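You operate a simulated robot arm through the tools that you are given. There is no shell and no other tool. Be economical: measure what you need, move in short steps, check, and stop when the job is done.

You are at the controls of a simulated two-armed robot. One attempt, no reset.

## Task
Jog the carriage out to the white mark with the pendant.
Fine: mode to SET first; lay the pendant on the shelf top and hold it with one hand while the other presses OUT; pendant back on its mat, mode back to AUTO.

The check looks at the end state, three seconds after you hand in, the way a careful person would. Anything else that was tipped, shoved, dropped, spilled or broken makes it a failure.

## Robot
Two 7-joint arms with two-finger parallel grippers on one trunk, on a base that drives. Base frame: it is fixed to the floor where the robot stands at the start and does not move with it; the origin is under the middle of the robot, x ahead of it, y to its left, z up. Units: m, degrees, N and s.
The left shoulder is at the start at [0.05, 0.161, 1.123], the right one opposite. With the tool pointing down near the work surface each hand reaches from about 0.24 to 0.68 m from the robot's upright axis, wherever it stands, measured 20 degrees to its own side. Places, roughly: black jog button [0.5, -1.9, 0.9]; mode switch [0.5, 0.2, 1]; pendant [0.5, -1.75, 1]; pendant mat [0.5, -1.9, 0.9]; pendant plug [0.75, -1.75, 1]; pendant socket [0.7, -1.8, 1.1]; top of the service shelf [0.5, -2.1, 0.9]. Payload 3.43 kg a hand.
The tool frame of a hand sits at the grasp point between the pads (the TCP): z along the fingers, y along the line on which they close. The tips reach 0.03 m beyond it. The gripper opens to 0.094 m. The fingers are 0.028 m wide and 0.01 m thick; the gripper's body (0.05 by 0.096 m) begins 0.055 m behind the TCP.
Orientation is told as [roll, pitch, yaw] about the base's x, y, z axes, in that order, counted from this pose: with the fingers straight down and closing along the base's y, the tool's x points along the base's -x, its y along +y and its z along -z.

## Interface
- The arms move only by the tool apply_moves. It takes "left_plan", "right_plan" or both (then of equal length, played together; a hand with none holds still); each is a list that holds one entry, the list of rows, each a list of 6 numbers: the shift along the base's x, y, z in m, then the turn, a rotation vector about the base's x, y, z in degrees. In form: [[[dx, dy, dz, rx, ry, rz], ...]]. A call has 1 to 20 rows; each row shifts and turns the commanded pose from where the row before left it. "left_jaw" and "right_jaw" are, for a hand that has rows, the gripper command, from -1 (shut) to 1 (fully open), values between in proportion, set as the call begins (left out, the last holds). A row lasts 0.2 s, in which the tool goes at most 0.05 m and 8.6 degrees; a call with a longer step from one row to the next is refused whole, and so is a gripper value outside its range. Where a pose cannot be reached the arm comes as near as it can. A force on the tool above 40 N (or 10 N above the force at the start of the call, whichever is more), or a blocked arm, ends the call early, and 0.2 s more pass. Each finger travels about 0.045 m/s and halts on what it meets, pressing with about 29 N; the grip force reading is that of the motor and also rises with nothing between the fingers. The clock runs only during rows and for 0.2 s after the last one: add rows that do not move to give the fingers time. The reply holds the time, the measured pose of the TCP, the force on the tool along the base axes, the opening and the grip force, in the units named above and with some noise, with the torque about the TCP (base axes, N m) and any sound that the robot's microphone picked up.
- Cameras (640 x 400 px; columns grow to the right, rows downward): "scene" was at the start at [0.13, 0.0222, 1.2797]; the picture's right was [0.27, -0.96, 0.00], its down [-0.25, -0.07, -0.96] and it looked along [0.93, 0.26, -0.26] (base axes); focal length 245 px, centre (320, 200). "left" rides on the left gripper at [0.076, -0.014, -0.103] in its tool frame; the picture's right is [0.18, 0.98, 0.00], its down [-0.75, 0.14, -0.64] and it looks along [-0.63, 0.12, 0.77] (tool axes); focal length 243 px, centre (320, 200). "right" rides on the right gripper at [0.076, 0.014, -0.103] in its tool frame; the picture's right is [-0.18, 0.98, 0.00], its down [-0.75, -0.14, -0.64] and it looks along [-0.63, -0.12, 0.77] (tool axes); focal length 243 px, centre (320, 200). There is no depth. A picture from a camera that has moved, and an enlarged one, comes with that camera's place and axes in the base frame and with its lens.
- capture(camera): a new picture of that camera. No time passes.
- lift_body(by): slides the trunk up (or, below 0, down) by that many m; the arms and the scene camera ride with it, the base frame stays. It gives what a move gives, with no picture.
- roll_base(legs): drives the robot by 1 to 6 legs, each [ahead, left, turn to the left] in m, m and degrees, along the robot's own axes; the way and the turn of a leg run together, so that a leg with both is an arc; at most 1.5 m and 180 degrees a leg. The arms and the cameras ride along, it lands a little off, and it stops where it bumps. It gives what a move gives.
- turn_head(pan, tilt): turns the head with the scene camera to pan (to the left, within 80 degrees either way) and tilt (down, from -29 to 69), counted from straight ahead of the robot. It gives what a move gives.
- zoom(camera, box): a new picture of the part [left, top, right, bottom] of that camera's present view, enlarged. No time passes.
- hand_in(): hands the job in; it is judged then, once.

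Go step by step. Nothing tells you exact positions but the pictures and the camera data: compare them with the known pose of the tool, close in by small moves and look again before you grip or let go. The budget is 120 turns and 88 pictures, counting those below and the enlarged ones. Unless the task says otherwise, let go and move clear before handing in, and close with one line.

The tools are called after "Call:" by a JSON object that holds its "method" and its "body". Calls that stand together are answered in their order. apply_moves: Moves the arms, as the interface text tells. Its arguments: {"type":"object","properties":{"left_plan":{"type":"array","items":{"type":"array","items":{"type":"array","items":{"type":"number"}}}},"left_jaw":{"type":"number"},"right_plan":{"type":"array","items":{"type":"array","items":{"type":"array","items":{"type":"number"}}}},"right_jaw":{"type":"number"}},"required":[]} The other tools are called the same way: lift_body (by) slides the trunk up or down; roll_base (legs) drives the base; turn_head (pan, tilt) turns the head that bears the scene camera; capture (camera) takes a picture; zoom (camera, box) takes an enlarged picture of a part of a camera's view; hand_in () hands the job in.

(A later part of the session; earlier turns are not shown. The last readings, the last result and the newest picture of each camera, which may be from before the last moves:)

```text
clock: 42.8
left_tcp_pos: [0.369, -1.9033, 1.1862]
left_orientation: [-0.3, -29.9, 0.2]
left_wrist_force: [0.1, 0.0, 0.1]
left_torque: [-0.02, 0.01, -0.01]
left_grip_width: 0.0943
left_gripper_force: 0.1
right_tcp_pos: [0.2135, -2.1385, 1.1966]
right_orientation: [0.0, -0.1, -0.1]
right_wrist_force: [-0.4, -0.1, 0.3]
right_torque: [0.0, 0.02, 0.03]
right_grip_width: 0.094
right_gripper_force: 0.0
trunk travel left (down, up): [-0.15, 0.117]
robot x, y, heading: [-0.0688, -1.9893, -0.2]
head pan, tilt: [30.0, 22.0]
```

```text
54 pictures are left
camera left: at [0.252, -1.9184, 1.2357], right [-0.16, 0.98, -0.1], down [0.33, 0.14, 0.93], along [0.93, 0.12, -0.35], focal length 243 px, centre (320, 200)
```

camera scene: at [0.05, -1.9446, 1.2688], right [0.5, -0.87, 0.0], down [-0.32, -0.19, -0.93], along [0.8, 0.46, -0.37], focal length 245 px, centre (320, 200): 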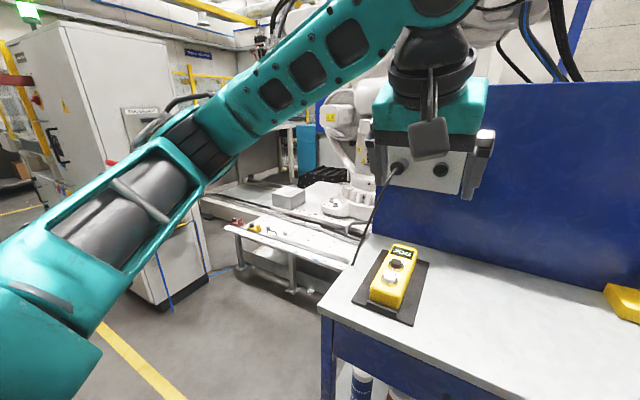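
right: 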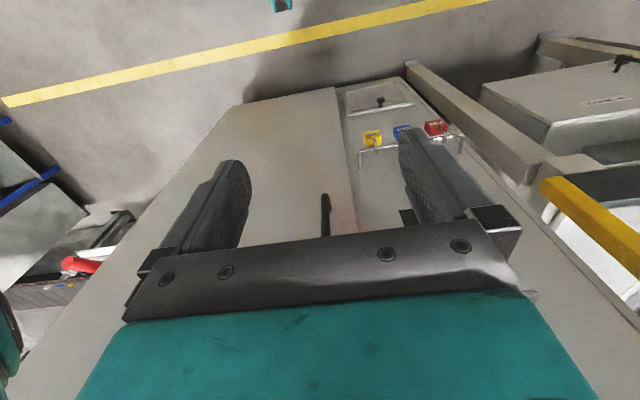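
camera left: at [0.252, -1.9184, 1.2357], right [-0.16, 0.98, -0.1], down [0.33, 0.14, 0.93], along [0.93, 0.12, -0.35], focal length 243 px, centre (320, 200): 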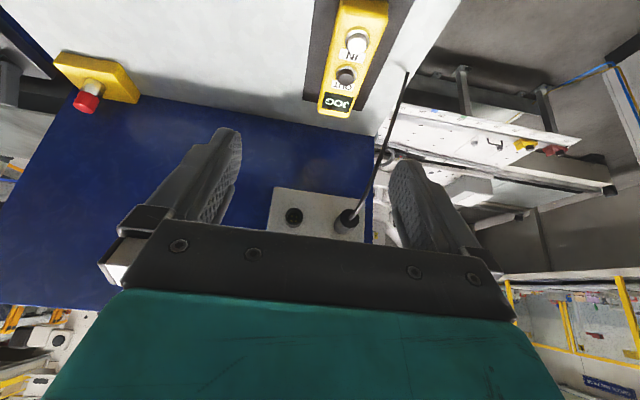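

Black is OUT, white is IN. Zooming on the carriage/scale.

Call:
{"method": "zoom", "body": {"camera": "scene", "box": [200, 160, 376, 270]}}

Call:
{"method": "zoom", "body": {"camera": "left", "box": [360, 80, 600, 230]}}

```text
3.64 times, centred on (288, 215) of scene
camera zoom: at [0.05, -1.9446, 1.2688], right [0.5, -0.87, 0.0], down [-0.32, -0.19, -0.93], along [0.8, 0.46, -0.37], focal length 890 px, centre (436, 146)
```

zoom: 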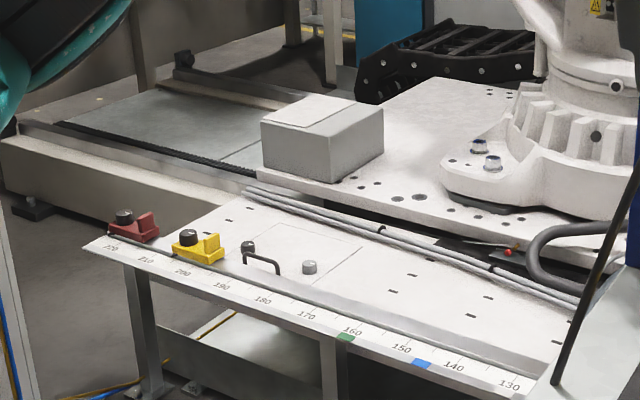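

```text
2.67 times, centred on (480, 155) of left
camera zoom: at [0.252, -1.9184, 1.2357], right [-0.16, 0.98, -0.1], down [0.33, 0.14, 0.93], along [0.93, 0.12, -0.35], focal length 647 px, centre (-107, 320)
```

zoom: 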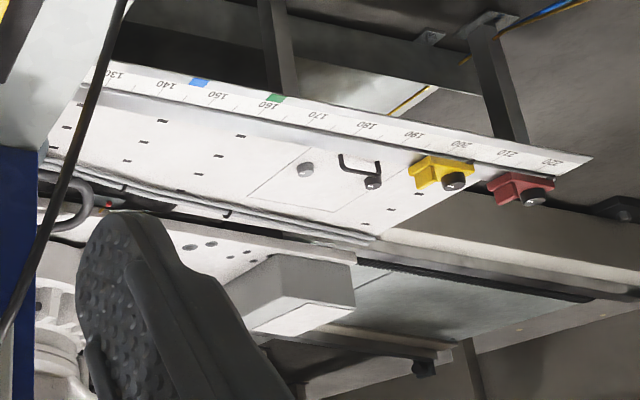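

Now I take the left hand (pitched 30°) down over the near end of the pendant, stopping above for a check.

Call:
{"method": "apply_moves", "body": {"left_plan": [[[0.015, 0.006, -0.035, 0, 0, 0], [0.015, 0.006, -0.035, 0, 0, 0], [0.015, 0.006, -0.035, 0, 0, 0], [0.015, 0.006, -0.035, 0, 0, 0], [0.015, 0.006, -0.035, 0, 0, 0], [0.015, 0.005, -0.035, 0, 0, 0], [0, 0, 0, 0, 0, 0]]]}}

Call:
{"method": "turn_head", "body": {"pan": 0, "tilt": 40}}

Call:
{"method": "capture", "body": {"camera": "left"}}

Call:
{"method": "zoom", "body": {"camera": "scene", "box": [160, 80, 400, 230]}}

```text
clock: 44.4
left_tcp_pos: [0.4584, -1.8683, 0.9736]
left_orientation: [-0.1, -29.9, 0.0]
left_wrist_force: [-0.3, -0.2, -0.2]
left_torque: [-0.02, 0.0, 0.0]
left_grip_width: 0.0941
left_gripper_force: 0.1
right_tcp_pos: [0.212, -2.1386, 1.194]
right_orientation: [-0.1, -0.1, 0.0]
right_wrist_force: [-0.3, -0.4, 1.3]
right_torque: [-0.02, 0.0, -0.02]
right_grip_width: 0.0941
right_gripper_force: 0.0
trunk travel left (down, up): [-0.15, 0.117]
robot x, y, heading: [-0.0707, -1.9903, 0.1]
head pan, tilt: [30.0, 22.0]
```

```text
clock: 45.4
left_tcp_pos: [0.4584, -1.8684, 0.9745]
left_orientation: [-0.1, -29.9, 0.1]
left_wrist_force: [1.0, 0.4, 0.1]
left_torque: [0.02, -0.02, 0.02]
left_grip_width: 0.0941
left_gripper_force: 0.2
right_tcp_pos: [0.2128, -2.1386, 1.1956]
right_orientation: [-0.1, -0.1, 0.0]
right_wrist_force: [-0.4, -0.5, 0.1]
right_torque: [0.02, -0.01, 0.01]
right_grip_width: 0.0938
right_gripper_force: 0.0
trunk travel left (down, up): [-0.15, 0.117]
robot x, y, heading: [-0.0721, -1.9812, 0.2]
head pan, tilt: [0.0, 40.0]
```

```text
51 pictures are left
camera left: at [0.3409, -1.8826, 1.0242], right [-0.16, 0.98, -0.1], down [0.33, 0.14, 0.93], along [0.93, 0.12, -0.35], focal length 243 px, centre (320, 200)
```

left: 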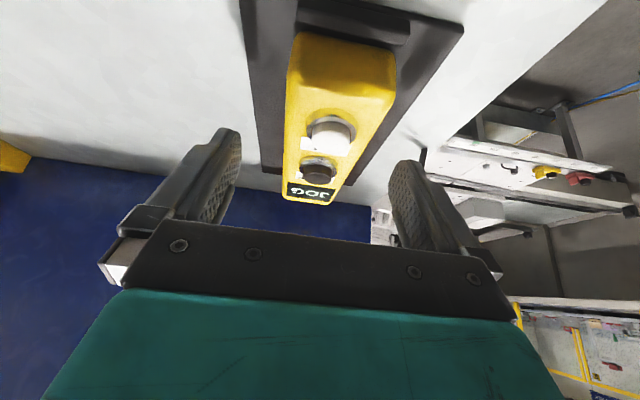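

```text
2.67 times, centred on (280, 155) of scene
camera zoom: at [0.0546, -1.991, 1.2407], right [0.0, -1.0, 0.0], down [-0.64, 0.0, -0.77], along [0.77, 0.0, -0.64], focal length 652 px, centre (427, 320)
```

zoom: 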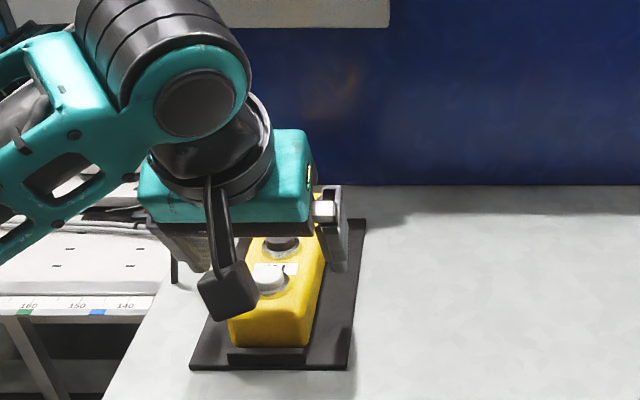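

Alignment is good (pendant axis y≈-1.866). Lowering to grasp height and closing gently.

Call:
{"method": "apply_moves", "body": {"left_plan": [[[0, 0.001, -0.016, 0, 0, 0], [0, 0.001, -0.016, 0, 0, 0], [0, 0, -0.014, 0, 0, 0], [0, 0, 0, 0, 0, 0]]]}}

Call:
{"method": "apply_moves", "body": {"left_plan": [[[0, 0, 0, 0, 0, 0], [0, 0, 0, 0, 0, 0], [0, 0, 0, 0, 0, 0], [0, 0, 0, 0, 0, 0], [0, 0, 0, 0, 0, 0]]], "left_jaw": -1}}

Call:
{"method": "zoom", "body": {"camera": "scene", "box": [160, 80, 400, 230]}}

```text
clock: 46.4
left_tcp_pos: [0.4585, -1.868, 0.9288]
left_orientation: [-0.1, -30.0, 0.1]
left_wrist_force: [-0.5, 0.6, 0.2]
left_torque: [-0.01, 0.01, 0.01]
left_grip_width: 0.0942
left_gripper_force: 0.1
right_tcp_pos: [0.2121, -2.1393, 1.195]
right_orientation: [0.0, -0.1, 0.1]
right_wrist_force: [0.4, -1.4, 0.8]
right_torque: [-0.02, 0.03, -0.01]
right_grip_width: 0.094
right_gripper_force: 0.0
trunk travel left (down, up): [-0.15, 0.117]
robot x, y, heading: [-0.0707, -1.9875, 0.1]
head pan, tilt: [0.0, 40.0]
```

```text
clock: 47.6
left_tcp_pos: [0.4577, -1.8666, 0.9305]
left_orientation: [-0.2, -29.9, 0.2]
left_wrist_force: [0.5, 6.2, 2.8]
left_torque: [0.32, 0.05, 0.29]
left_grip_width: 0.0661
left_gripper_force: 29.5
right_tcp_pos: [0.2128, -2.1374, 1.1949]
right_orientation: [0.0, -0.1, -0.1]
right_wrist_force: [-0.2, 0.7, -0.9]
right_torque: [-0.07, -0.01, -0.02]
right_grip_width: 0.0938
right_gripper_force: 0.0
trunk travel left (down, up): [-0.15, 0.117]
robot x, y, heading: [-0.0669, -1.9864, 0.1]
head pan, tilt: [0.0, 40.0]
```

```text
2.67 times, centred on (280, 155) of scene
camera zoom: at [0.0544, -1.9905, 1.2407], right [0.0, -1.0, 0.0], down [-0.64, 0.0, -0.77], along [0.77, 0.0, -0.64], focal length 652 px, centre (427, 320)
```

zoom: 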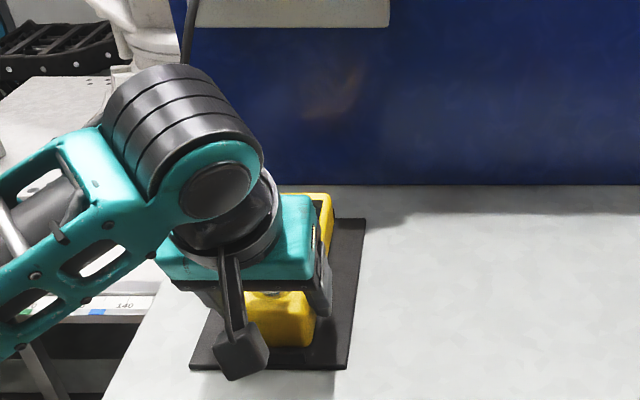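

Gripped (66 mm wide). Lifting 5 cm.

Call:
{"method": "apply_moves", "body": {"left_plan": [[[0, 0, 0.01, 0, 0, 0], [0, 0, 0.02, 0, 0, 0], [0, 0, 0.02, 0, 0, 0], [0, 0, 0, 0, 0, 0]]]}}

Call:
{"method": "capture", "body": {"camera": "scene"}}

```text
clock: 48.6
left_tcp_pos: [0.4596, -1.8661, 0.9788]
left_orientation: [-0.3, -29.9, 0.1]
left_wrist_force: [0.7, -0.3, -5.7]
left_torque: [0.01, 0.39, 0.02]
left_grip_width: 0.0661
left_gripper_force: 28.8
right_tcp_pos: [0.2133, -2.138, 1.1963]
right_orientation: [-0.1, -0.1, 0.0]
right_wrist_force: [-0.1, -0.4, 0.0]
right_torque: [0.0, 0.0, 0.0]
right_grip_width: 0.0939
right_gripper_force: 0.1
trunk travel left (down, up): [-0.15, 0.117]
robot x, y, heading: [-0.0724, -1.9878, 0.3]
head pan, tilt: [0.0, 40.0]
```

```text
48 pictures are left
camera scene: at [0.0552, -1.9909, 1.2405], right [0.0, -1.0, 0.0], down [-0.64, 0.0, -0.77], along [0.77, 0.0, -0.64], focal length 245 px, centre (320, 200)
```

scene: 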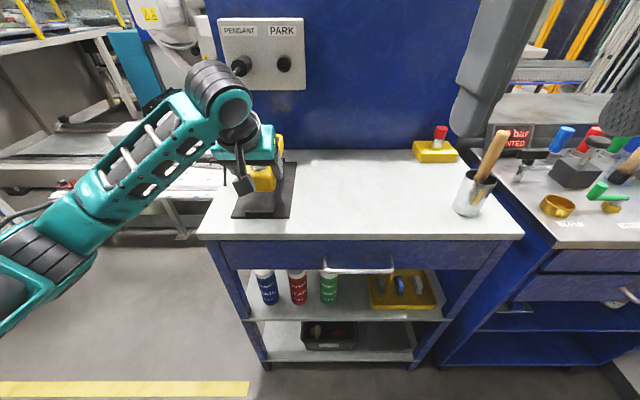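

Held fine. Moving right 15 cm over the bare shelf, then lowering to just above contact.

Call:
{"method": "apply_moves", "body": {"left_plan": [[[0, -0.025, 0, 0, 0, 0], [0, -0.025, 0, 0, 0, 0], [0, -0.025, 0, 0, 0, 0], [0, -0.025, 0, 0, 0, 0], [0, -0.025, 0, 0, 0, 0], [0, -0.025, 0, 0, 0, 0], [0, 0, -0.02, 0, 0, 0], [0, 0, -0.02, 0, 0, 0], [0, 0, -0.006, 0, 0, 0], [0, 0, 0, 0, 0, 0]]]}}

Call:
{"method": "capture", "body": {"camera": "scene"}}

Call:
{"method": "capture", "body": {"camera": "right"}}

```text
clock: 50.8
left_tcp_pos: [0.4582, -2.0173, 0.9321]
left_orientation: [-0.3, -29.9, 0.1]
left_wrist_force: [-0.4, 0.2, -5.7]
left_torque: [-0.02, 0.38, 0.05]
left_grip_width: 0.0662
left_gripper_force: 28.9
right_tcp_pos: [0.2138, -2.1392, 1.1958]
right_orientation: [0.0, 0.0, -0.1]
right_wrist_force: [0.5, 0.6, -0.3]
right_torque: [-0.02, 0.01, -0.01]
right_grip_width: 0.0939
right_gripper_force: 0.0
trunk travel left (down, up): [-0.15, 0.117]
robot x, y, heading: [-0.0725, -1.9889, 0.1]
head pan, tilt: [0.0, 40.0]
```

```text
47 pictures are left
camera scene: at [0.0551, -1.9911, 1.2405], right [0.0, -1.0, 0.0], down [-0.64, 0.0, -0.77], along [0.77, 0.0, -0.64], focal length 245 px, centre (320, 200)
```

scene: 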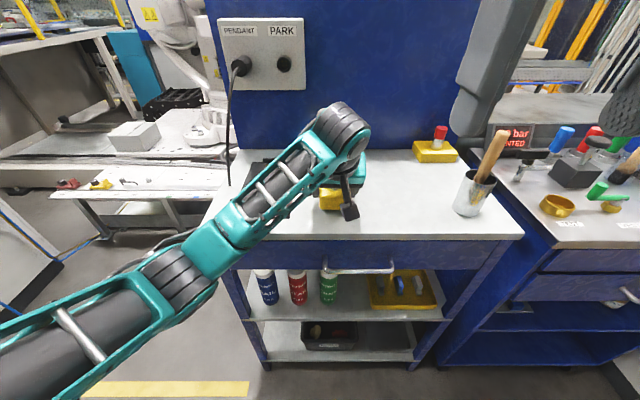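

```text
46 pictures are left
camera right: at [0.1362, -2.1252, 1.2973], right [0.18, 0.98, 0.0], down [0.75, -0.14, 0.64], along [0.63, -0.12, -0.77], focal length 243 px, centre (320, 200)
```

right: 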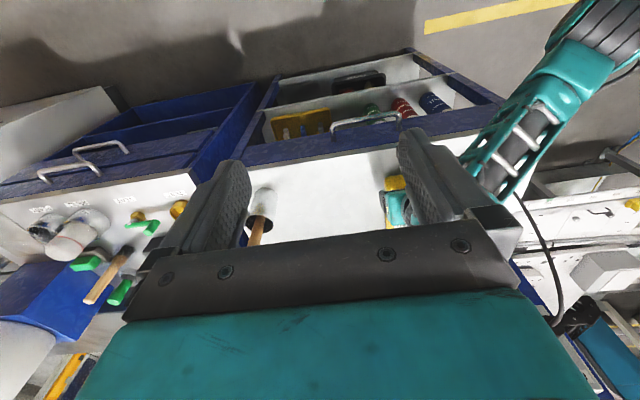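

Lowering the last few mm until it rests.

Call:
{"method": "apply_moves", "body": {"left_plan": [[[0, 0, -0.002, 0, 0, 0], [0, 0, -0.002, 0, 0, 0], [0, 0, -0.001, 0, 0, 0], [0, 0, 0, 0, 0, 0]]]}}

```text
clock: 51.8
left_tcp_pos: [0.4585, -2.018, 0.9268]
left_orientation: [-0.1, -29.9, 0.1]
left_wrist_force: [1.2, -0.6, -6.3]
left_torque: [0.02, 0.4, 0.01]
left_grip_width: 0.0658
left_gripper_force: 29.0
right_tcp_pos: [0.2145, -2.1379, 1.1955]
right_orientation: [0.0, -0.1, 0.1]
right_wrist_force: [0.1, 0.1, -0.4]
right_torque: [0.02, 0.03, 0.01]
right_grip_width: 0.0941
right_gripper_force: 0.1
trunk travel left (down, up): [-0.15, 0.117]
robot x, y, heading: [-0.069, -1.986, -0.1]
head pan, tilt: [0.0, 40.0]
```

Call:
{"method": "apply_moves", "body": {"left_plan": [[[0, 0, -0.002, 0, 0, 0], [0, 0, -0.001, 0, 0, 0], [0, 0, 0, 0, 0, 0]]]}}

Call:
{"method": "apply_moves", "body": {"left_plan": [[[0, 0, -0.001, 0, 0, 0], [0, 0, -0.001, 0, 0, 0], [0, 0, 0, 0, 0, 0]]]}}

```text
clock: 52.6
left_tcp_pos: [0.4597, -2.0181, 0.9252]
left_orientation: [-0.1, -29.9, 0.0]
left_wrist_force: [0.5, 0.5, -5.4]
left_torque: [0.0, 0.39, 0.0]
left_grip_width: 0.0659
left_gripper_force: 28.9
right_tcp_pos: [0.2143, -2.1385, 1.1945]
right_orientation: [-0.1, -0.1, 0.0]
right_wrist_force: [-0.5, 0.0, -0.1]
right_torque: [-0.02, 0.01, 0.02]
right_grip_width: 0.0941
right_gripper_force: 0.0
trunk travel left (down, up): [-0.15, 0.117]
robot x, y, heading: [-0.0733, -1.987, -0.3]
head pan, tilt: [0.0, 40.0]
```

```text
clock: 53.4
left_tcp_pos: [0.4601, -2.0163, 0.9241]
left_orientation: [-0.3, -30.0, 0.2]
left_wrist_force: [-0.6, -0.4, 0.8]
left_torque: [0.21, -0.66, 0.04]
left_grip_width: 0.0662
left_gripper_force: 29.0
right_tcp_pos: [0.2127, -2.1377, 1.1955]
right_orientation: [0.0, -0.1, 0.0]
right_wrist_force: [0.0, -0.5, -0.2]
right_torque: [-0.03, 0.02, -0.01]
right_grip_width: 0.0942
right_gripper_force: 0.0
trunk travel left (down, up): [-0.15, 0.117]
robot x, y, heading: [-0.0712, -1.9909, -0.1]
head pan, tilt: [0.0, 40.0]
```

Pendant rests on the bare shelf (TCP z 0.924), still held. Now I close the right hand, yaw it so its camera goes to the right, tilt it, and stage above-right.

Call:
{"method": "apply_moves", "body": {"right_plan": [[[0.018, 0.001, 0.0, 0, 0, 7.5], [0.018, 0.001, 0.0, 0, 0, 7.5], [0.018, 0.001, 0.0, 0, 0, 7.5], [0.018, 0.001, 0.0, 0, 0, 7.5], [0.018, 0.001, 0.0, 0, 0, 7.5], [0.018, 0.001, 0.0, 0, 0, 7.5], [0.018, 0.001, -0.005, 0, 0, 7.5], [0.018, 0.001, -0.005, 0, 0, 7.5], [0.018, 0.001, -0.005, 6, 0, 0], [0.018, 0.001, -0.005, 6, 0, 0], [0.018, 0.001, -0.005, 6, 0, 0], [0.018, 0.001, -0.005, 6, 0, 0], [0, 0, 0, 0, 0, 0]]], "right_jaw": -1}}

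Call:
{"method": "capture", "body": {"camera": "scene"}}

Call:
{"method": "capture", "body": {"camera": "right"}}

```text
clock: 56.2
left_tcp_pos: [0.4585, -2.0173, 0.9225]
left_orientation: [-0.3, -29.9, 0.2]
left_wrist_force: [2.8, 0.1, 13.2]
left_torque: [-0.02, 0.21, 0.01]
left_grip_width: 0.0663
left_gripper_force: 29.1
right_tcp_pos: [0.3749, -2.0984, 1.1552]
right_orientation: [12.5, -20.9, 57.5]
right_wrist_force: [0.7, 0.8, 0.0]
right_torque: [0.0, 0.01, -0.01]
right_grip_width: 0.0002
right_gripper_force: 28.6
right hand out of reach, approached as far as the arm can: row 8, 9, 10, 11, 12
trunk travel left (down, up): [-0.15, 0.117]
robot x, y, heading: [-0.0743, -1.9894, -0.1]
head pan, tilt: [0.0, 40.0]
```

```text
45 pictures are left
camera scene: at [0.0538, -1.991, 1.2408], right [0.0, -1.0, 0.0], down [-0.64, 0.0, -0.77], along [0.77, 0.0, -0.64], focal length 245 px, centre (320, 200)
```

scene: 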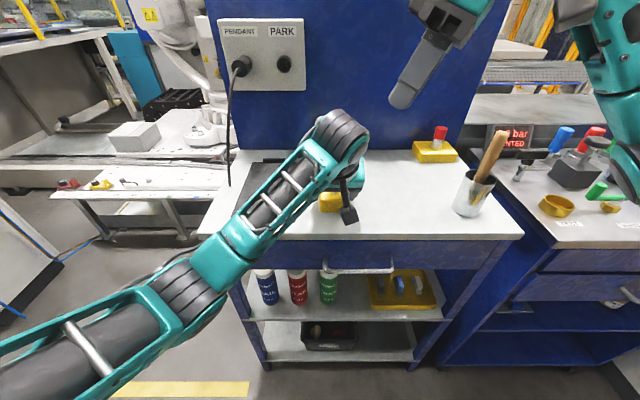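

```text
44 pictures are left
camera right: at [0.3237, -2.1958, 1.224], right [-0.76, 0.6, 0.27], down [0.5, 0.27, 0.82], along [0.42, 0.76, -0.5], focal length 243 px, centre (320, 200)
```

right: 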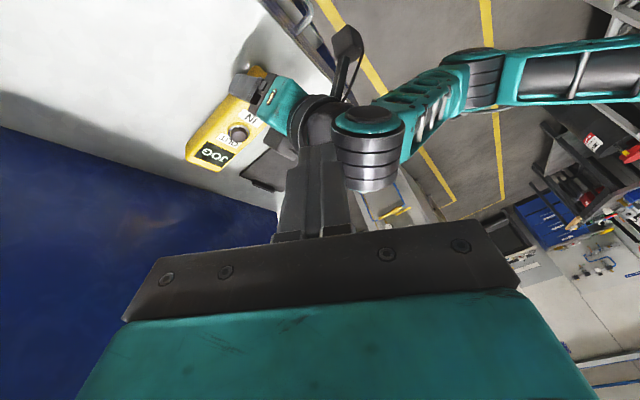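

The right camera sees OUT at ~[0.508, -2.025, 0.943]. Small move to learn how the reach-limited command resumes.

Call:
{"method": "apply_moves", "body": {"right_plan": [[[0.02, 0.015, -0.01, 0, 0, 0], [0.02, 0.015, -0.01, 0, 0, 0], [0.02, 0.015, -0.02, 0, 0, 0], [0, 0, 0, 0, 0, 0]]]}}

```text
clock: 57.2
left_tcp_pos: [0.4577, -2.0183, 0.924]
left_orientation: [-0.2, -30.0, 0.0]
left_wrist_force: [0.9, 0.7, 13.3]
left_torque: [0.03, 0.2, 0.06]
left_grip_width: 0.0661
left_gripper_force: 29.0
right_tcp_pos: [0.382, -2.0896, 1.1253]
right_orientation: [12.6, -20.7, 56.8]
right_wrist_force: [-0.6, 0.0, -0.3]
right_torque: [0.03, 0.01, -0.01]
right_grip_width: 0.0003
right_gripper_force: 29.3
right hand out of reach, approached as far as the arm can: row 1, 2, 3
trunk travel left (down, up): [-0.15, 0.117]
robot x, y, heading: [-0.0761, -1.988, -0.1]
head pan, tilt: [0.0, 40.0]
```

Yawed this far it can't reach; I'll reduce the yaw to ~25° while continuing.

Call:
{"method": "apply_moves", "body": {"right_plan": [[[0, 0, 0, 0, 0, -7], [0, 0, 0, 0, 0, -7], [0, 0, 0, 0, 0, -7], [0, 0, 0, 0, 0, -7], [0, 0, 0, 0, 0, -7], [0, 0, 0, 0, 0, 0]]]}}

```text
clock: 58.6
left_tcp_pos: [0.4577, -2.017, 0.9235]
left_orientation: [-0.3, -30.0, 0.0]
left_wrist_force: [-0.2, 1.2, 11.5]
left_torque: [0.06, 0.08, -0.01]
left_grip_width: 0.0662
left_gripper_force: 29.0
right_tcp_pos: [0.3819, -2.0896, 1.1256]
right_orientation: [12.6, -20.8, 22.7]
right_wrist_force: [0.2, -0.2, 0.5]
right_torque: [0.01, 0.04, -0.01]
right_grip_width: 0.0
right_gripper_force: 29.1
trunk travel left (down, up): [-0.15, 0.117]
robot x, y, heading: [-0.0722, -1.9872, 0.0]
head pan, tilt: [0.0, 40.0]
```

Reachable again. Straighten the tilt so it leans only to -y and move toward above the OUT button.

Call:
{"method": "apply_moves", "body": {"right_plan": [[[0.021, 0.0, 0.0, 0, 7, 0], [0.021, 0.0, 0.0, 0, 7, 0], [0.021, 0.008, -0.01, 0, 0, 0], [0.021, 0.015, -0.01, 0, 0, 0], [0.021, 0.015, -0.01, 0, 0, 0], [0.021, 0.015, -0.01, 0, 0, 0], [0, 0.014, -0.02, 0, 0, 0], [0, 0, 0, 0, 0, 0]]]}}

Call:
{"method": "capture", "body": {"camera": "right"}}

Call:
{"method": "capture", "body": {"camera": "scene"}}

```text
clock: 60.4
left_tcp_pos: [0.4579, -2.0173, 0.9233]
left_orientation: [-0.3, -30.0, 0.0]
left_wrist_force: [-2.1, 0.1, 9.5]
left_torque: [0.01, 0.09, -0.01]
left_grip_width: 0.0659
left_gripper_force: 29.4
right_tcp_pos: [0.5089, -2.0227, 1.0642]
right_orientation: [17.9, -7.9, 21.4]
right_wrist_force: [-0.2, -0.7, 0.1]
right_torque: [0.04, -0.02, 0.0]
right_grip_width: 0.0
right_gripper_force: 29.1
trunk travel left (down, up): [-0.15, 0.117]
robot x, y, heading: [-0.0712, -1.9919, -0.0]
head pan, tilt: [0.0, 40.0]
```

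```text
43 pictures are left
camera right: at [0.4312, -2.0736, 1.1554], right [-0.21, 0.92, 0.32], down [0.74, -0.07, 0.66], along [0.63, 0.38, -0.67], focal length 243 px, centre (320, 200)
```

right: 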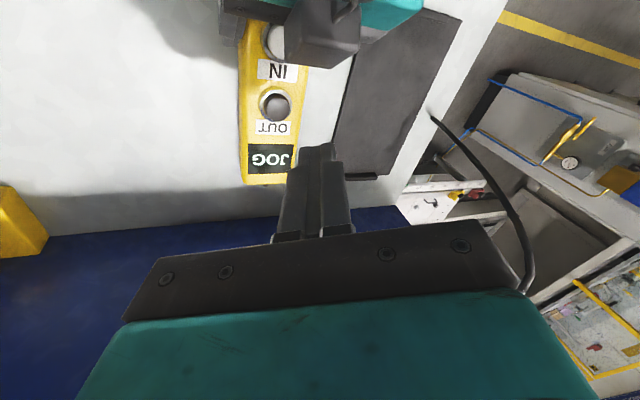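

```text
42 pictures are left
camera scene: at [0.0536, -1.991, 1.2408], right [0.0, -1.0, 0.0], down [-0.64, 0.0, -0.77], along [0.77, 0.0, -0.64], focal length 245 px, centre (320, 200)
```

scene: 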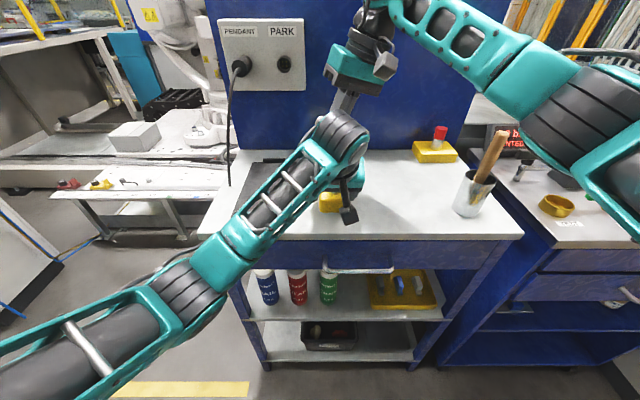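

OUT is at about [0.516, -2.019, 0.935]. Lowering the fingertip to ~1 cm above it and checking from the right camera.

Call:
{"method": "apply_moves", "body": {"right_plan": [[[0.003, 0.002, -0.02, 0, 0, 0], [0.004, 0.002, -0.02, 0, 0, 0], [0, 0, -0.02, 0, 0, 0], [0, 0, -0.02, 0, 0, 0], [0, 0, 0, 0, 0, 0]]]}}

Call:
{"method": "zoom", "body": {"camera": "right", "box": [200, 20, 440, 220]}}

Call:
{"method": "turn_head", "body": {"pan": 15, "tilt": 35}}

Call:
{"method": "capture", "body": {"camera": "scene"}}

```text
clock: 61.6
left_tcp_pos: [0.4571, -2.0177, 0.9224]
left_orientation: [-0.2, -30.0, 0.1]
left_wrist_force: [-1.6, 0.6, 8.7]
left_torque: [-0.02, 0.14, 0.04]
left_grip_width: 0.0661
left_gripper_force: 28.8
right_tcp_pos: [0.5161, -2.0206, 0.9839]
right_orientation: [17.9, -7.8, 21.3]
right_wrist_force: [0.0, -0.1, -0.7]
right_torque: [0.02, 0.03, 0.02]
right_grip_width: 0.0
right_gripper_force: 28.8
trunk travel left (down, up): [-0.15, 0.117]
robot x, y, heading: [-0.0712, -1.989, -0.1]
head pan, tilt: [0.0, 40.0]
```

```text
2.00 times, centred on (320, 120) of right
camera zoom: at [0.4386, -2.0697, 1.0751], right [-0.21, 0.92, 0.32], down [0.74, -0.07, 0.66], along [0.63, 0.38, -0.67], focal length 485 px, centre (320, 360)
```

zoom: 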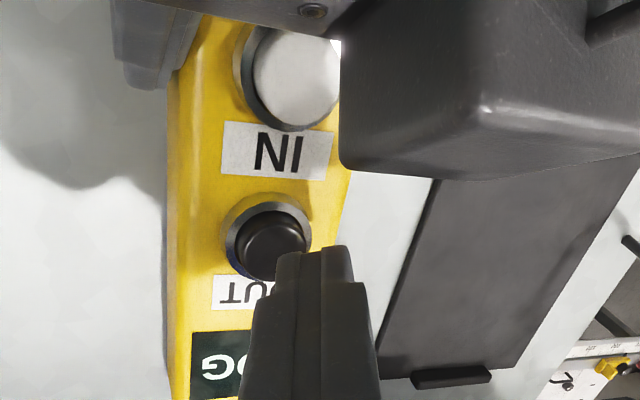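

```text
clock: 62.3
left_tcp_pos: [0.4581, -2.0182, 0.9227]
left_orientation: [-0.2, -30.0, 0.1]
left_wrist_force: [-2.5, -0.4, 8.6]
left_torque: [-0.02, 0.06, 0.04]
left_grip_width: 0.066
left_gripper_force: 28.8
right_tcp_pos: [0.5164, -2.019, 0.9858]
right_orientation: [18.0, -7.9, 21.3]
right_wrist_force: [0.2, 0.6, -0.8]
right_torque: [0.0, -0.01, -0.02]
right_grip_width: 0.0
right_gripper_force: 28.9
trunk travel left (down, up): [-0.15, 0.117]
robot x, y, heading: [-0.0693, -1.9915, -0.2]
head pan, tilt: [15.0, 35.0]
```

```text
40 pictures are left
camera scene: at [0.0537, -1.9683, 1.2483], right [0.26, -0.97, 0.0], down [-0.55, -0.15, -0.82], along [0.79, 0.21, -0.57], focal length 245 px, centre (320, 200)
```

scene: 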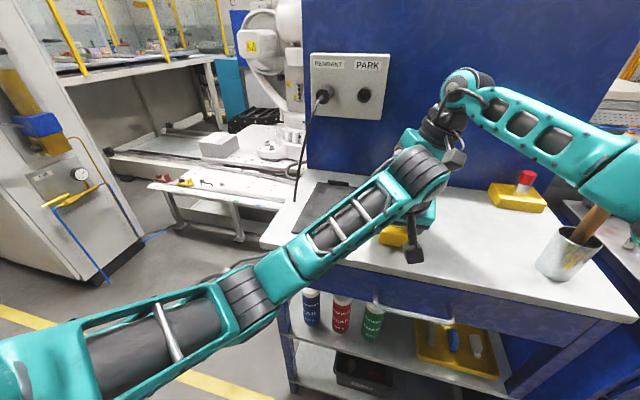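

Nearly aligned. I'll take a baseline picture of the carriage, then press carefully.

Call:
{"method": "zoom", "body": {"camera": "scene", "box": [90, 90, 314, 230]}}

Call:
{"method": "apply_moves", "body": {"right_plan": [[[-0.002, -0.003, -0.006, 0, 0, 0], [0, 0, -0.004, 0, 0, 0], [0, 0, -0.003, 0, 0, 0]]]}}

```text
2.86 times, centred on (202, 160) of scene
camera zoom: at [0.0537, -1.9683, 1.2483], right [0.26, -0.97, 0.0], down [-0.55, -0.15, -0.82], along [0.79, 0.21, -0.57], focal length 699 px, centre (657, 314)
```

zoom: 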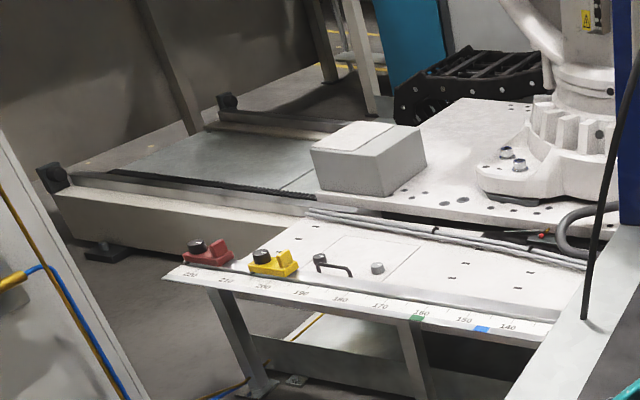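

```text
clock: 63.1
left_tcp_pos: [0.4573, -2.0173, 0.9234]
left_orientation: [-0.1, -29.9, 0.1]
left_wrist_force: [-2.5, 0.2, 7.5]
left_torque: [0.02, 0.02, 0.0]
left_grip_width: 0.0662
left_gripper_force: 29.2
right_tcp_pos: [0.5135, -2.0212, 0.9713]
right_orientation: [18.0, -7.8, 21.3]
right_wrist_force: [0.6, -1.3, 0.3]
right_torque: [-0.02, -0.01, -0.03]
right_grip_width: 0.0001
right_gripper_force: 28.8
trunk travel left (down, up): [-0.15, 0.117]
robot x, y, heading: [-0.07, -1.9866, 0.1]
head pan, tilt: [15.0, 35.0]
```

No contact yet at 0.971. Continuing down in small steps.

Call:
{"method": "apply_moves", "body": {"right_plan": [[[0, 0, -0.003, 0, 0, 0]]]}}

Call:
{"method": "apply_moves", "body": {"right_plan": [[[0, 0, -0.003, 0, 0, 0]]]}}

```text
clock: 63.5
left_tcp_pos: [0.4581, -2.0186, 0.9223]
left_orientation: [-0.2, -29.9, 0.1]
left_wrist_force: [-2.6, 0.7, 6.9]
left_torque: [0.01, 0.04, 0.02]
left_grip_width: 0.0662
left_gripper_force: 29.3
right_tcp_pos: [0.5135, -2.0216, 0.9694]
right_orientation: [18.0, -7.7, 21.4]
right_wrist_force: [0.7, 0.2, -0.3]
right_torque: [-0.02, 0.0, 0.02]
right_grip_width: 0.0001
right_gripper_force: 29.2
trunk travel left (down, up): [-0.15, 0.117]
robot x, y, heading: [-0.0721, -1.9875, -0.0]
head pan, tilt: [15.0, 35.0]
```

```text
clock: 63.9
left_tcp_pos: [0.4584, -2.0173, 0.9228]
left_orientation: [-0.2, -30.0, 0.2]
left_wrist_force: [-3.0, 0.4, 7.6]
left_torque: [0.0, 0.07, 0.03]
left_grip_width: 0.0658
left_gripper_force: 28.8
right_tcp_pos: [0.5143, -2.0231, 0.9659]
right_orientation: [18.0, -7.7, 21.3]
right_wrist_force: [0.7, 0.6, 0.3]
right_torque: [0.0, -0.01, 0.02]
right_grip_width: 0.0
right_gripper_force: 28.9
trunk travel left (down, up): [-0.15, 0.117]
robot x, y, heading: [-0.0726, -1.9887, -0.2]
head pan, tilt: [15.0, 35.0]
```

Call:
{"method": "apply_moves", "body": {"right_plan": [[[0, 0, -0.003, 0, 0, 0]]]}}

Call:
{"method": "apply_moves", "body": {"right_plan": [[[0, 0, -0.002, 0, 0, 0]]]}}

Call:
{"method": "zoom", "body": {"camera": "right", "box": [200, 20, 440, 220]}}

```text
clock: 64.3
left_tcp_pos: [0.4592, -2.0164, 0.9255]
left_orientation: [-0.1, -30.1, 0.1]
left_wrist_force: [-3.5, -0.3, 6.6]
left_torque: [-0.01, 0.02, -0.02]
left_grip_width: 0.0662
left_gripper_force: 29.0
right_tcp_pos: [0.5134, -2.0222, 0.9623]
right_orientation: [18.0, -7.8, 21.3]
right_wrist_force: [0.5, -0.4, 1.2]
right_torque: [0.0, 0.01, 0.0]
right_grip_width: 0.0003
right_gripper_force: 29.5
trunk travel left (down, up): [-0.15, 0.117]
robot x, y, heading: [-0.0724, -1.9865, 0.1]
head pan, tilt: [15.0, 35.0]
```

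```text
clock: 64.7
left_tcp_pos: [0.4584, -2.0181, 0.9245]
left_orientation: [-0.2, -30.0, 0.1]
left_wrist_force: [-1.7, 0.9, 6.9]
left_torque: [0.04, 0.11, 0.04]
left_grip_width: 0.0661
left_gripper_force: 29.0
right_tcp_pos: [0.5136, -2.0229, 0.9617]
right_orientation: [17.9, -7.8, 21.4]
right_wrist_force: [0.9, 1.2, 2.8]
right_torque: [-0.05, -0.02, -0.02]
right_grip_width: 0.0
right_gripper_force: 28.8
trunk travel left (down, up): [-0.15, 0.117]
robot x, y, heading: [-0.0718, -1.9861, -0.2]
head pan, tilt: [15.0, 35.0]
heard: click
```

```text
2.00 times, centred on (320, 120) of right
camera zoom: at [0.4358, -2.0723, 1.052], right [-0.21, 0.92, 0.33], down [0.74, -0.07, 0.66], along [0.63, 0.38, -0.67], focal length 485 px, centre (320, 360)
```

zoom: 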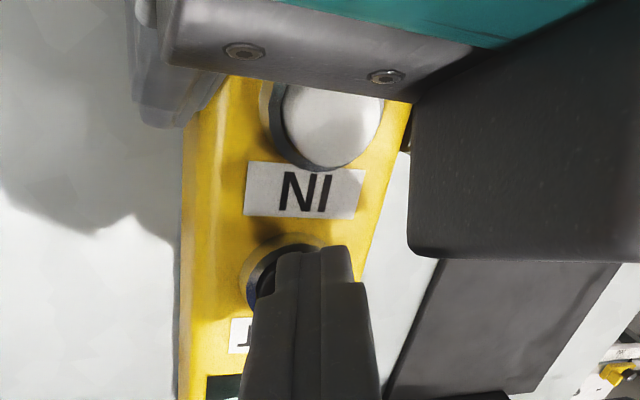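

A click: the OUT button is pressed. Checking the carriage.

Call:
{"method": "zoom", "body": {"camera": "scene", "box": [90, 90, 314, 230]}}

Call:
{"method": "apply_moves", "body": {"right_plan": [[[0, 0, 0, 0, 0, 0], [0, 0, 0, 0, 0, 0]]]}}

Call:
{"method": "zoom", "body": {"camera": "scene", "box": [90, 90, 314, 230]}}

```text
2.86 times, centred on (202, 160) of scene
camera zoom: at [0.0538, -1.9682, 1.2483], right [0.26, -0.97, 0.0], down [-0.55, -0.15, -0.82], along [0.79, 0.21, -0.57], focal length 699 px, centre (657, 314)
```

zoom: 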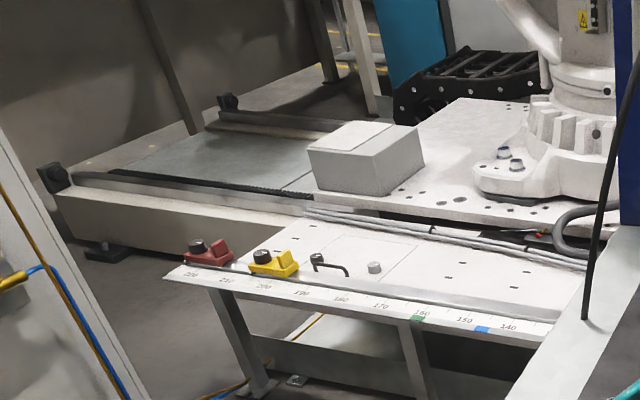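

```text
clock: 65.3
left_tcp_pos: [0.4583, -2.0161, 0.9234]
left_orientation: [-0.2, -29.9, 0.1]
left_wrist_force: [-0.1, -0.3, 6.1]
left_torque: [-0.02, 0.06, 0.0]
left_grip_width: 0.0663
left_gripper_force: 28.7
right_tcp_pos: [0.5132, -2.0221, 0.9616]
right_orientation: [18.0, -7.7, 21.5]
right_wrist_force: [-1.6, 0.2, 2.8]
right_torque: [0.03, 0.04, 0.01]
right_grip_width: 0.0003
right_gripper_force: 29.3
trunk travel left (down, up): [-0.15, 0.117]
robot x, y, heading: [-0.0706, -1.9891, -0.1]
head pan, tilt: [15.0, 35.0]
```

```text
2.86 times, centred on (202, 160) of scene
camera zoom: at [0.0538, -1.9682, 1.2483], right [0.26, -0.97, 0.0], down [-0.55, -0.15, -0.82], along [0.79, 0.21, -0.57], focal length 699 px, centre (657, 314)
```

zoom: 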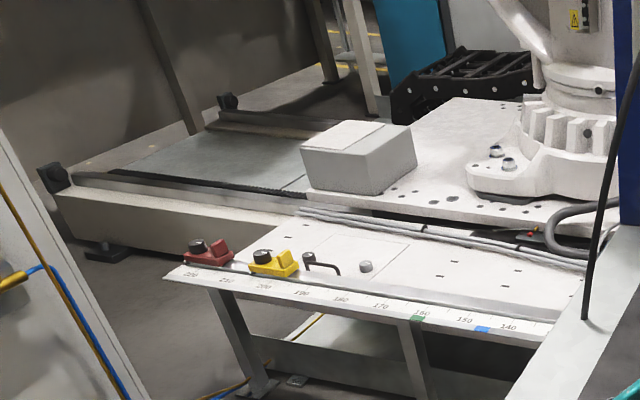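

The carriage (robot plate and front plate together) moves left slowly while pressed. I need a detailed look at what the white mark is.

Call:
{"method": "zoom", "body": {"camera": "scene", "box": [150, 120, 246, 200]}}

Call:
{"method": "capture", "body": {"camera": "left"}}

```text
5.00 times, centred on (198, 160) of scene
camera zoom: at [0.0538, -1.9682, 1.2483], right [0.26, -0.97, 0.0], down [-0.55, -0.15, -0.82], along [0.79, 0.21, -0.57], focal length 1223 px, centre (930, 400)
```

zoom: 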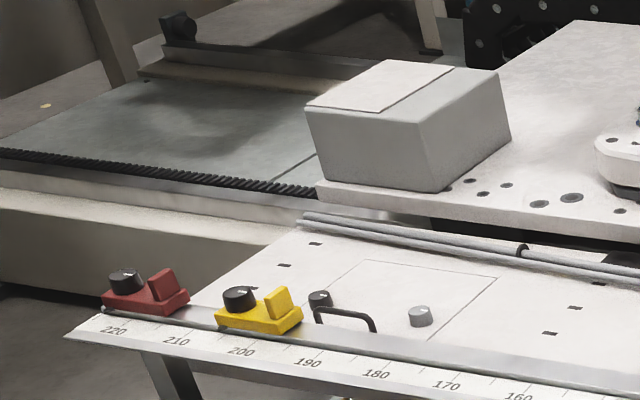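

```text
34 pictures are left
camera left: at [0.3409, -2.0316, 0.9734], right [-0.16, 0.98, -0.1], down [0.33, 0.14, 0.93], along [0.93, 0.12, -0.35], focal length 243 px, centre (320, 200)
```

left: 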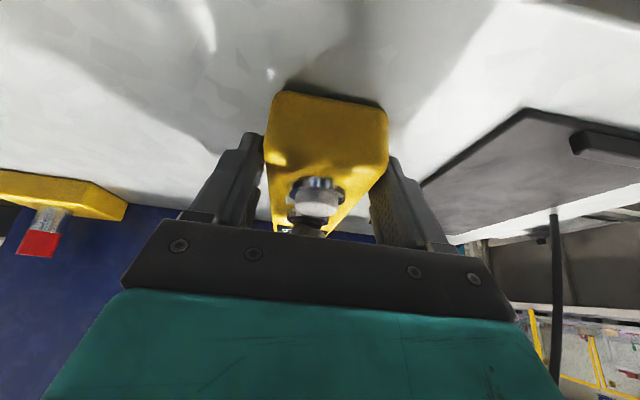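

Call:
{"method": "zoom", "body": {"camera": "scene", "box": [140, 165, 220, 215]}}

Call:
{"method": "zoom", "body": {"camera": "scene", "box": [215, 165, 295, 215]}}

Call:
{"method": "zoom", "body": {"camera": "scene", "box": [90, 125, 210, 185]}}

```text
8.00 times, centred on (180, 190) of scene
camera zoom: at [0.0538, -1.9682, 1.2483], right [0.26, -0.97, 0.0], down [-0.55, -0.15, -0.82], along [0.79, 0.21, -0.57], focal length 1957 px, centre (1440, 280)
```

zoom: 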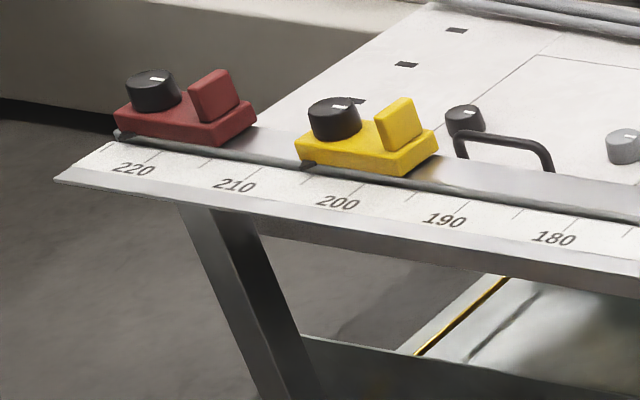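

```text
8.00 times, centred on (255, 190) of scene
camera zoom: at [0.0538, -1.9682, 1.2483], right [0.26, -0.97, 0.0], down [-0.55, -0.15, -0.82], along [0.79, 0.21, -0.57], focal length 1957 px, centre (840, 280)
```

zoom: 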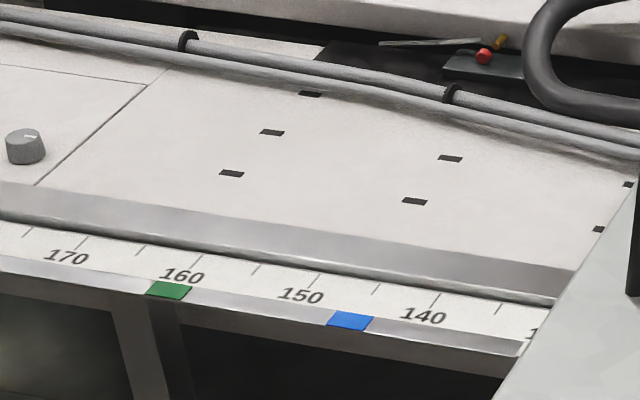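

```text
5.33 times, centred on (150, 155) of scene
camera zoom: at [0.0538, -1.9682, 1.2483], right [0.26, -0.97, 0.0], down [-0.55, -0.15, -0.82], along [0.79, 0.21, -0.57], focal length 1304 px, centre (1227, 440)
```

zoom: 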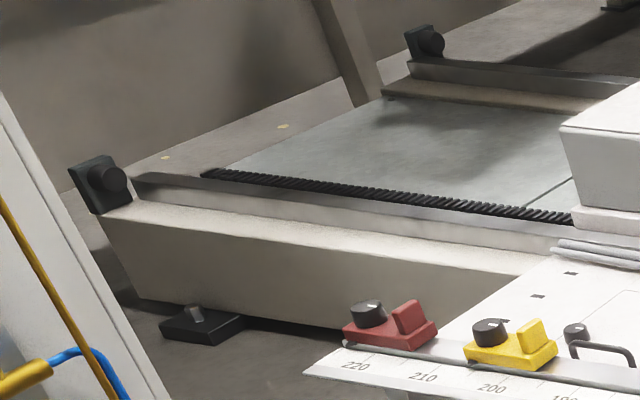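

Call:
{"method": "zoom", "body": {"camera": "scene", "box": [180, 140, 212, 160]}}

```text
16.00 times, centred on (196, 150) of scene
camera zoom: at [0.0538, -1.9682, 1.2483], right [0.26, -0.97, 0.0], down [-0.55, -0.15, -0.82], along [0.79, 0.21, -0.57], focal length 3914 px, centre (2304, 1000)
```

zoom: 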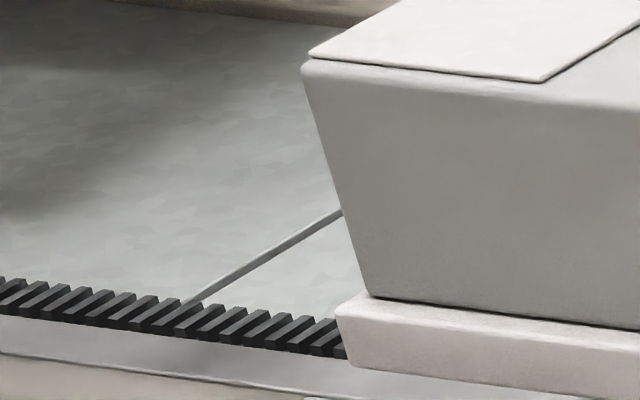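

That is just a groove seam, so the real mark is elsewhere—likely on the scale further right, hidden by the shelf. I'll release the button, leave the pendant lying, and use the left-hand camera to inspect.

Call:
{"method": "apply_moves", "body": {"right_plan": [[[0, 0, 0.01, 0, 0, 0], [0, 0, 0.015, 0, 0, 0], [0, 0, 0.015, 0, 0, 0]]]}}

Call:
{"method": "apply_moves", "body": {"left_plan": [[[0, 0, 0, 0, 0, 0], [0, 0, 0, 0, 0, 0], [0, 0, 0, 0, 0, 0], [-0.005, 0, 0.0087, 0, 0, 0], [-0.015, 0, 0.026, 0, 0, 0], [-0.015, 0, 0.026, 0, 0, 0], [-0.015, 0, 0.026, 0, 0, 0], [-0.015, 0, 0.026, 0, 0, 0], [0, 0.04, 0.026, 0, 0, 0], [0, 0.045, 0.02, 0, 0, 0], [0, 0.045, 0.02, 0, 0, 0], [0, 0.045, 0.02, 0, 0, 0], [0.01, 0.045, 0.01, 0, 0, 0], [0.01, 0.045, 0.01, 0, 0, 0], [0.01, 0.045, 0, 0, 0, 0], [0.01, 0.045, 0, 0, 0, 0], [0.01, 0.045, 0, 0, 0, 0]]], "left_jaw": 1}}

Call:
{"method": "capture", "body": {"camera": "left"}}

```text
clock: 66.1
left_tcp_pos: [0.4584, -2.0168, 0.9235]
left_orientation: [-0.2, -30.0, 0.1]
left_wrist_force: [-2.3, 0.5, 6.2]
left_torque: [-0.02, 0.02, -0.02]
left_grip_width: 0.0661
left_gripper_force: 29.1
right_tcp_pos: [0.5137, -2.0225, 1.0017]
right_orientation: [17.9, -7.8, 21.4]
right_wrist_force: [-0.9, -0.5, 0.3]
right_torque: [0.02, 0.0, -0.01]
right_grip_width: 0.0001
right_gripper_force: 28.8
trunk travel left (down, up): [-0.15, 0.117]
robot x, y, heading: [-0.0729, -1.9859, -0.0]
head pan, tilt: [15.0, 35.0]
```

```text
clock: 69.7
left_tcp_pos: [0.4462, -1.6143, 1.1416]
left_orientation: [-0.2, -30.1, 0.0]
left_wrist_force: [1.2, 0.8, -0.4]
left_torque: [-0.03, -0.02, 0.01]
left_grip_width: 0.0938
left_gripper_force: 0.0
right_tcp_pos: [0.5148, -2.0226, 1.0016]
right_orientation: [18.0, -7.6, 21.5]
right_wrist_force: [-0.4, 0.5, 0.0]
right_torque: [-0.01, 0.02, -0.04]
right_grip_width: 0.0001
right_gripper_force: 29.0
trunk travel left (down, up): [-0.15, 0.117]
robot x, y, heading: [-0.0703, -1.991, 0.1]
head pan, tilt: [15.0, 35.0]
```

```text
29 pictures are left
camera left: at [0.329, -1.6286, 1.1926], right [-0.16, 0.98, -0.1], down [0.33, 0.14, 0.93], along [0.93, 0.12, -0.35], focal length 243 px, centre (320, 200)
```

left: 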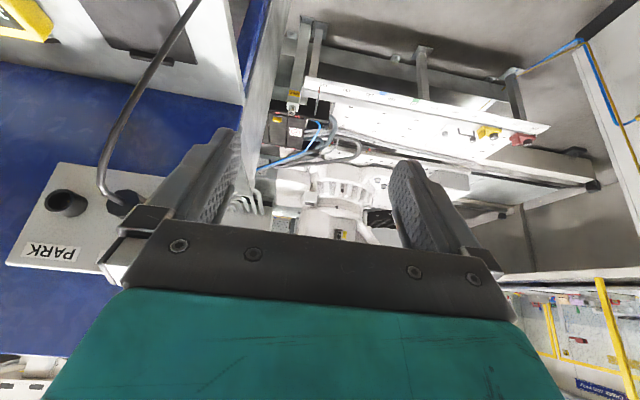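

Call:
{"method": "zoom", "body": {"camera": "left", "box": [260, 60, 420, 160]}}

Call:
{"method": "zoom", "body": {"camera": "left", "box": [285, 75, 349, 115]}}

```text
4.00 times, centred on (340, 110) of left
camera zoom: at [0.329, -1.6286, 1.1926], right [-0.16, 0.98, -0.1], down [0.33, 0.14, 0.93], along [0.93, 0.12, -0.35], focal length 970 px, centre (240, 560)
```

zoom: 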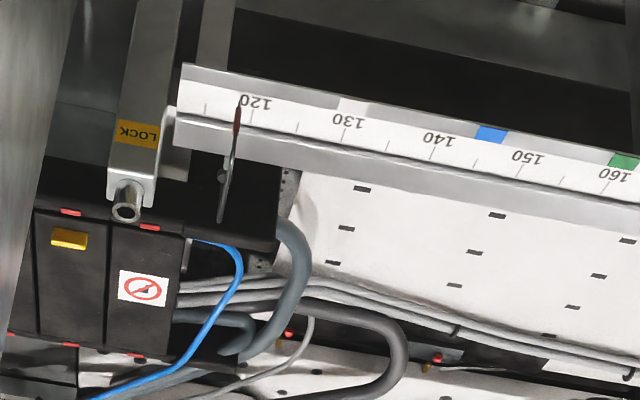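

```text
10.00 times, centred on (317, 95) of left
camera zoom: at [0.329, -1.6286, 1.1926], right [-0.16, 0.98, -0.1], down [0.33, 0.14, 0.93], along [0.93, 0.12, -0.35], focal length 2426 px, centre (350, 1250)
```

zoom: 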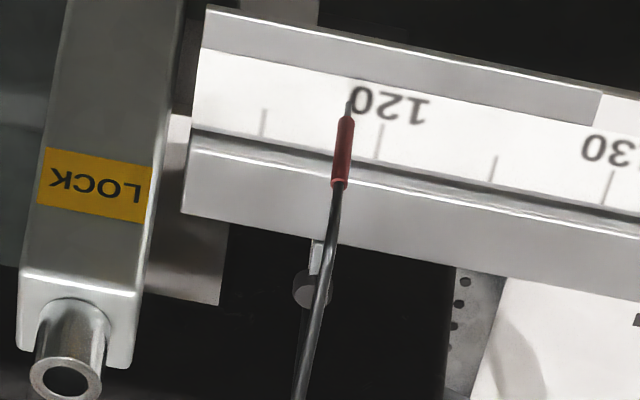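

Found it: the red needle reads ~118.6 and the white tab on the scale is at ~130. I'll record the visible gray pin's position in the scene camera as a travel reference, then regrip.

Call:
{"method": "zoom", "body": {"camera": "scene", "box": [170, 160, 250, 210]}}

Call:
{"method": "apply_moves", "body": {"left_plan": [[[-0.01, -0.045, 0, 0, 0, 0], [-0.01, -0.045, 0, 0, 0, 0], [-0.01, -0.045, 0, 0, 0, 0], [-0.01, -0.045, -0.01, 0, 0, 0], [-0.01, -0.045, -0.01, 0, 0, 0], [0, -0.045, -0.02, 0, 0, 0], [0, -0.045, -0.02, 0, 0, 0], [0, -0.045, -0.02, 0, 0, 0], [0, -0.04, -0.026, 0, 0, 0], [0.015, 0, -0.026, 0, 0, 0], [0.015, 0, -0.026, 0, 0, 0], [0.015, 0, -0.026, 0, 0, 0], [0.015, 0, -0.026, 0, 0, 0], [0, 0, 0, 0, 0, 0]]]}}

Call:
{"method": "capture", "body": {"camera": "left"}}

```text
8.00 times, centred on (210, 185) of scene
camera zoom: at [0.0547, -1.9679, 1.2482], right [0.26, -0.97, 0.0], down [-0.55, -0.15, -0.82], along [0.79, 0.21, -0.57], focal length 1957 px, centre (1200, 320)
```

zoom: 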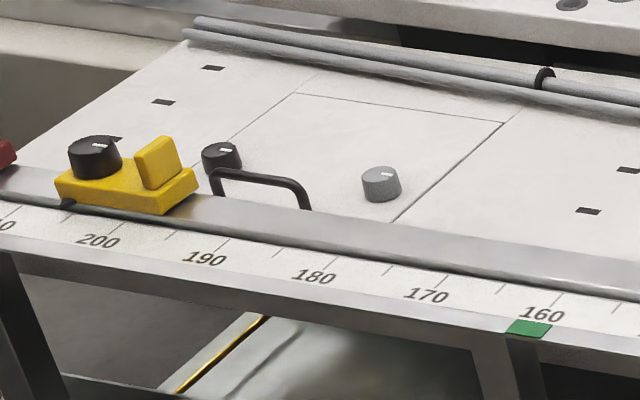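

```text
clock: 72.7
left_tcp_pos: [0.4542, -2.0167, 0.9325]
left_orientation: [-0.2, -30.0, 0.1]
left_wrist_force: [0.3, 0.3, 0.0]
left_torque: [-0.01, 0.01, -0.01]
left_grip_width: 0.0943
left_gripper_force: 0.1
right_tcp_pos: [0.514, -2.0224, 1.0011]
right_orientation: [18.0, -7.7, 21.3]
right_wrist_force: [-0.4, -0.6, 0.3]
right_torque: [-0.02, 0.01, -0.02]
right_grip_width: 0.0
right_gripper_force: 29.3
trunk travel left (down, up): [-0.15, 0.117]
robot x, y, heading: [-0.0725, -1.9907, 0.2]
head pan, tilt: [15.0, 35.0]
```

```text
25 pictures are left
camera left: at [0.3368, -2.0317, 0.9825], right [-0.16, 0.98, -0.1], down [0.33, 0.14, 0.93], along [0.93, 0.12, -0.35], focal length 243 px, centre (320, 200)
```

left: 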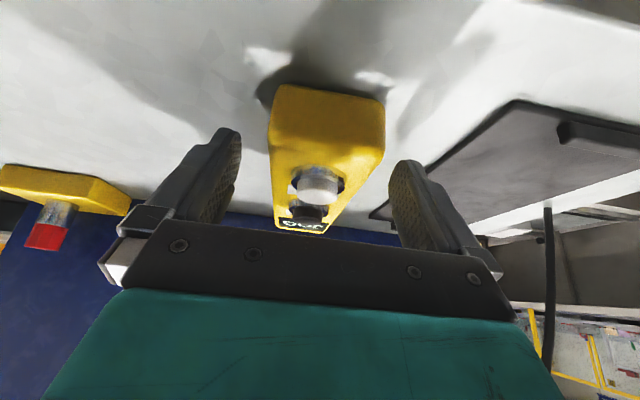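

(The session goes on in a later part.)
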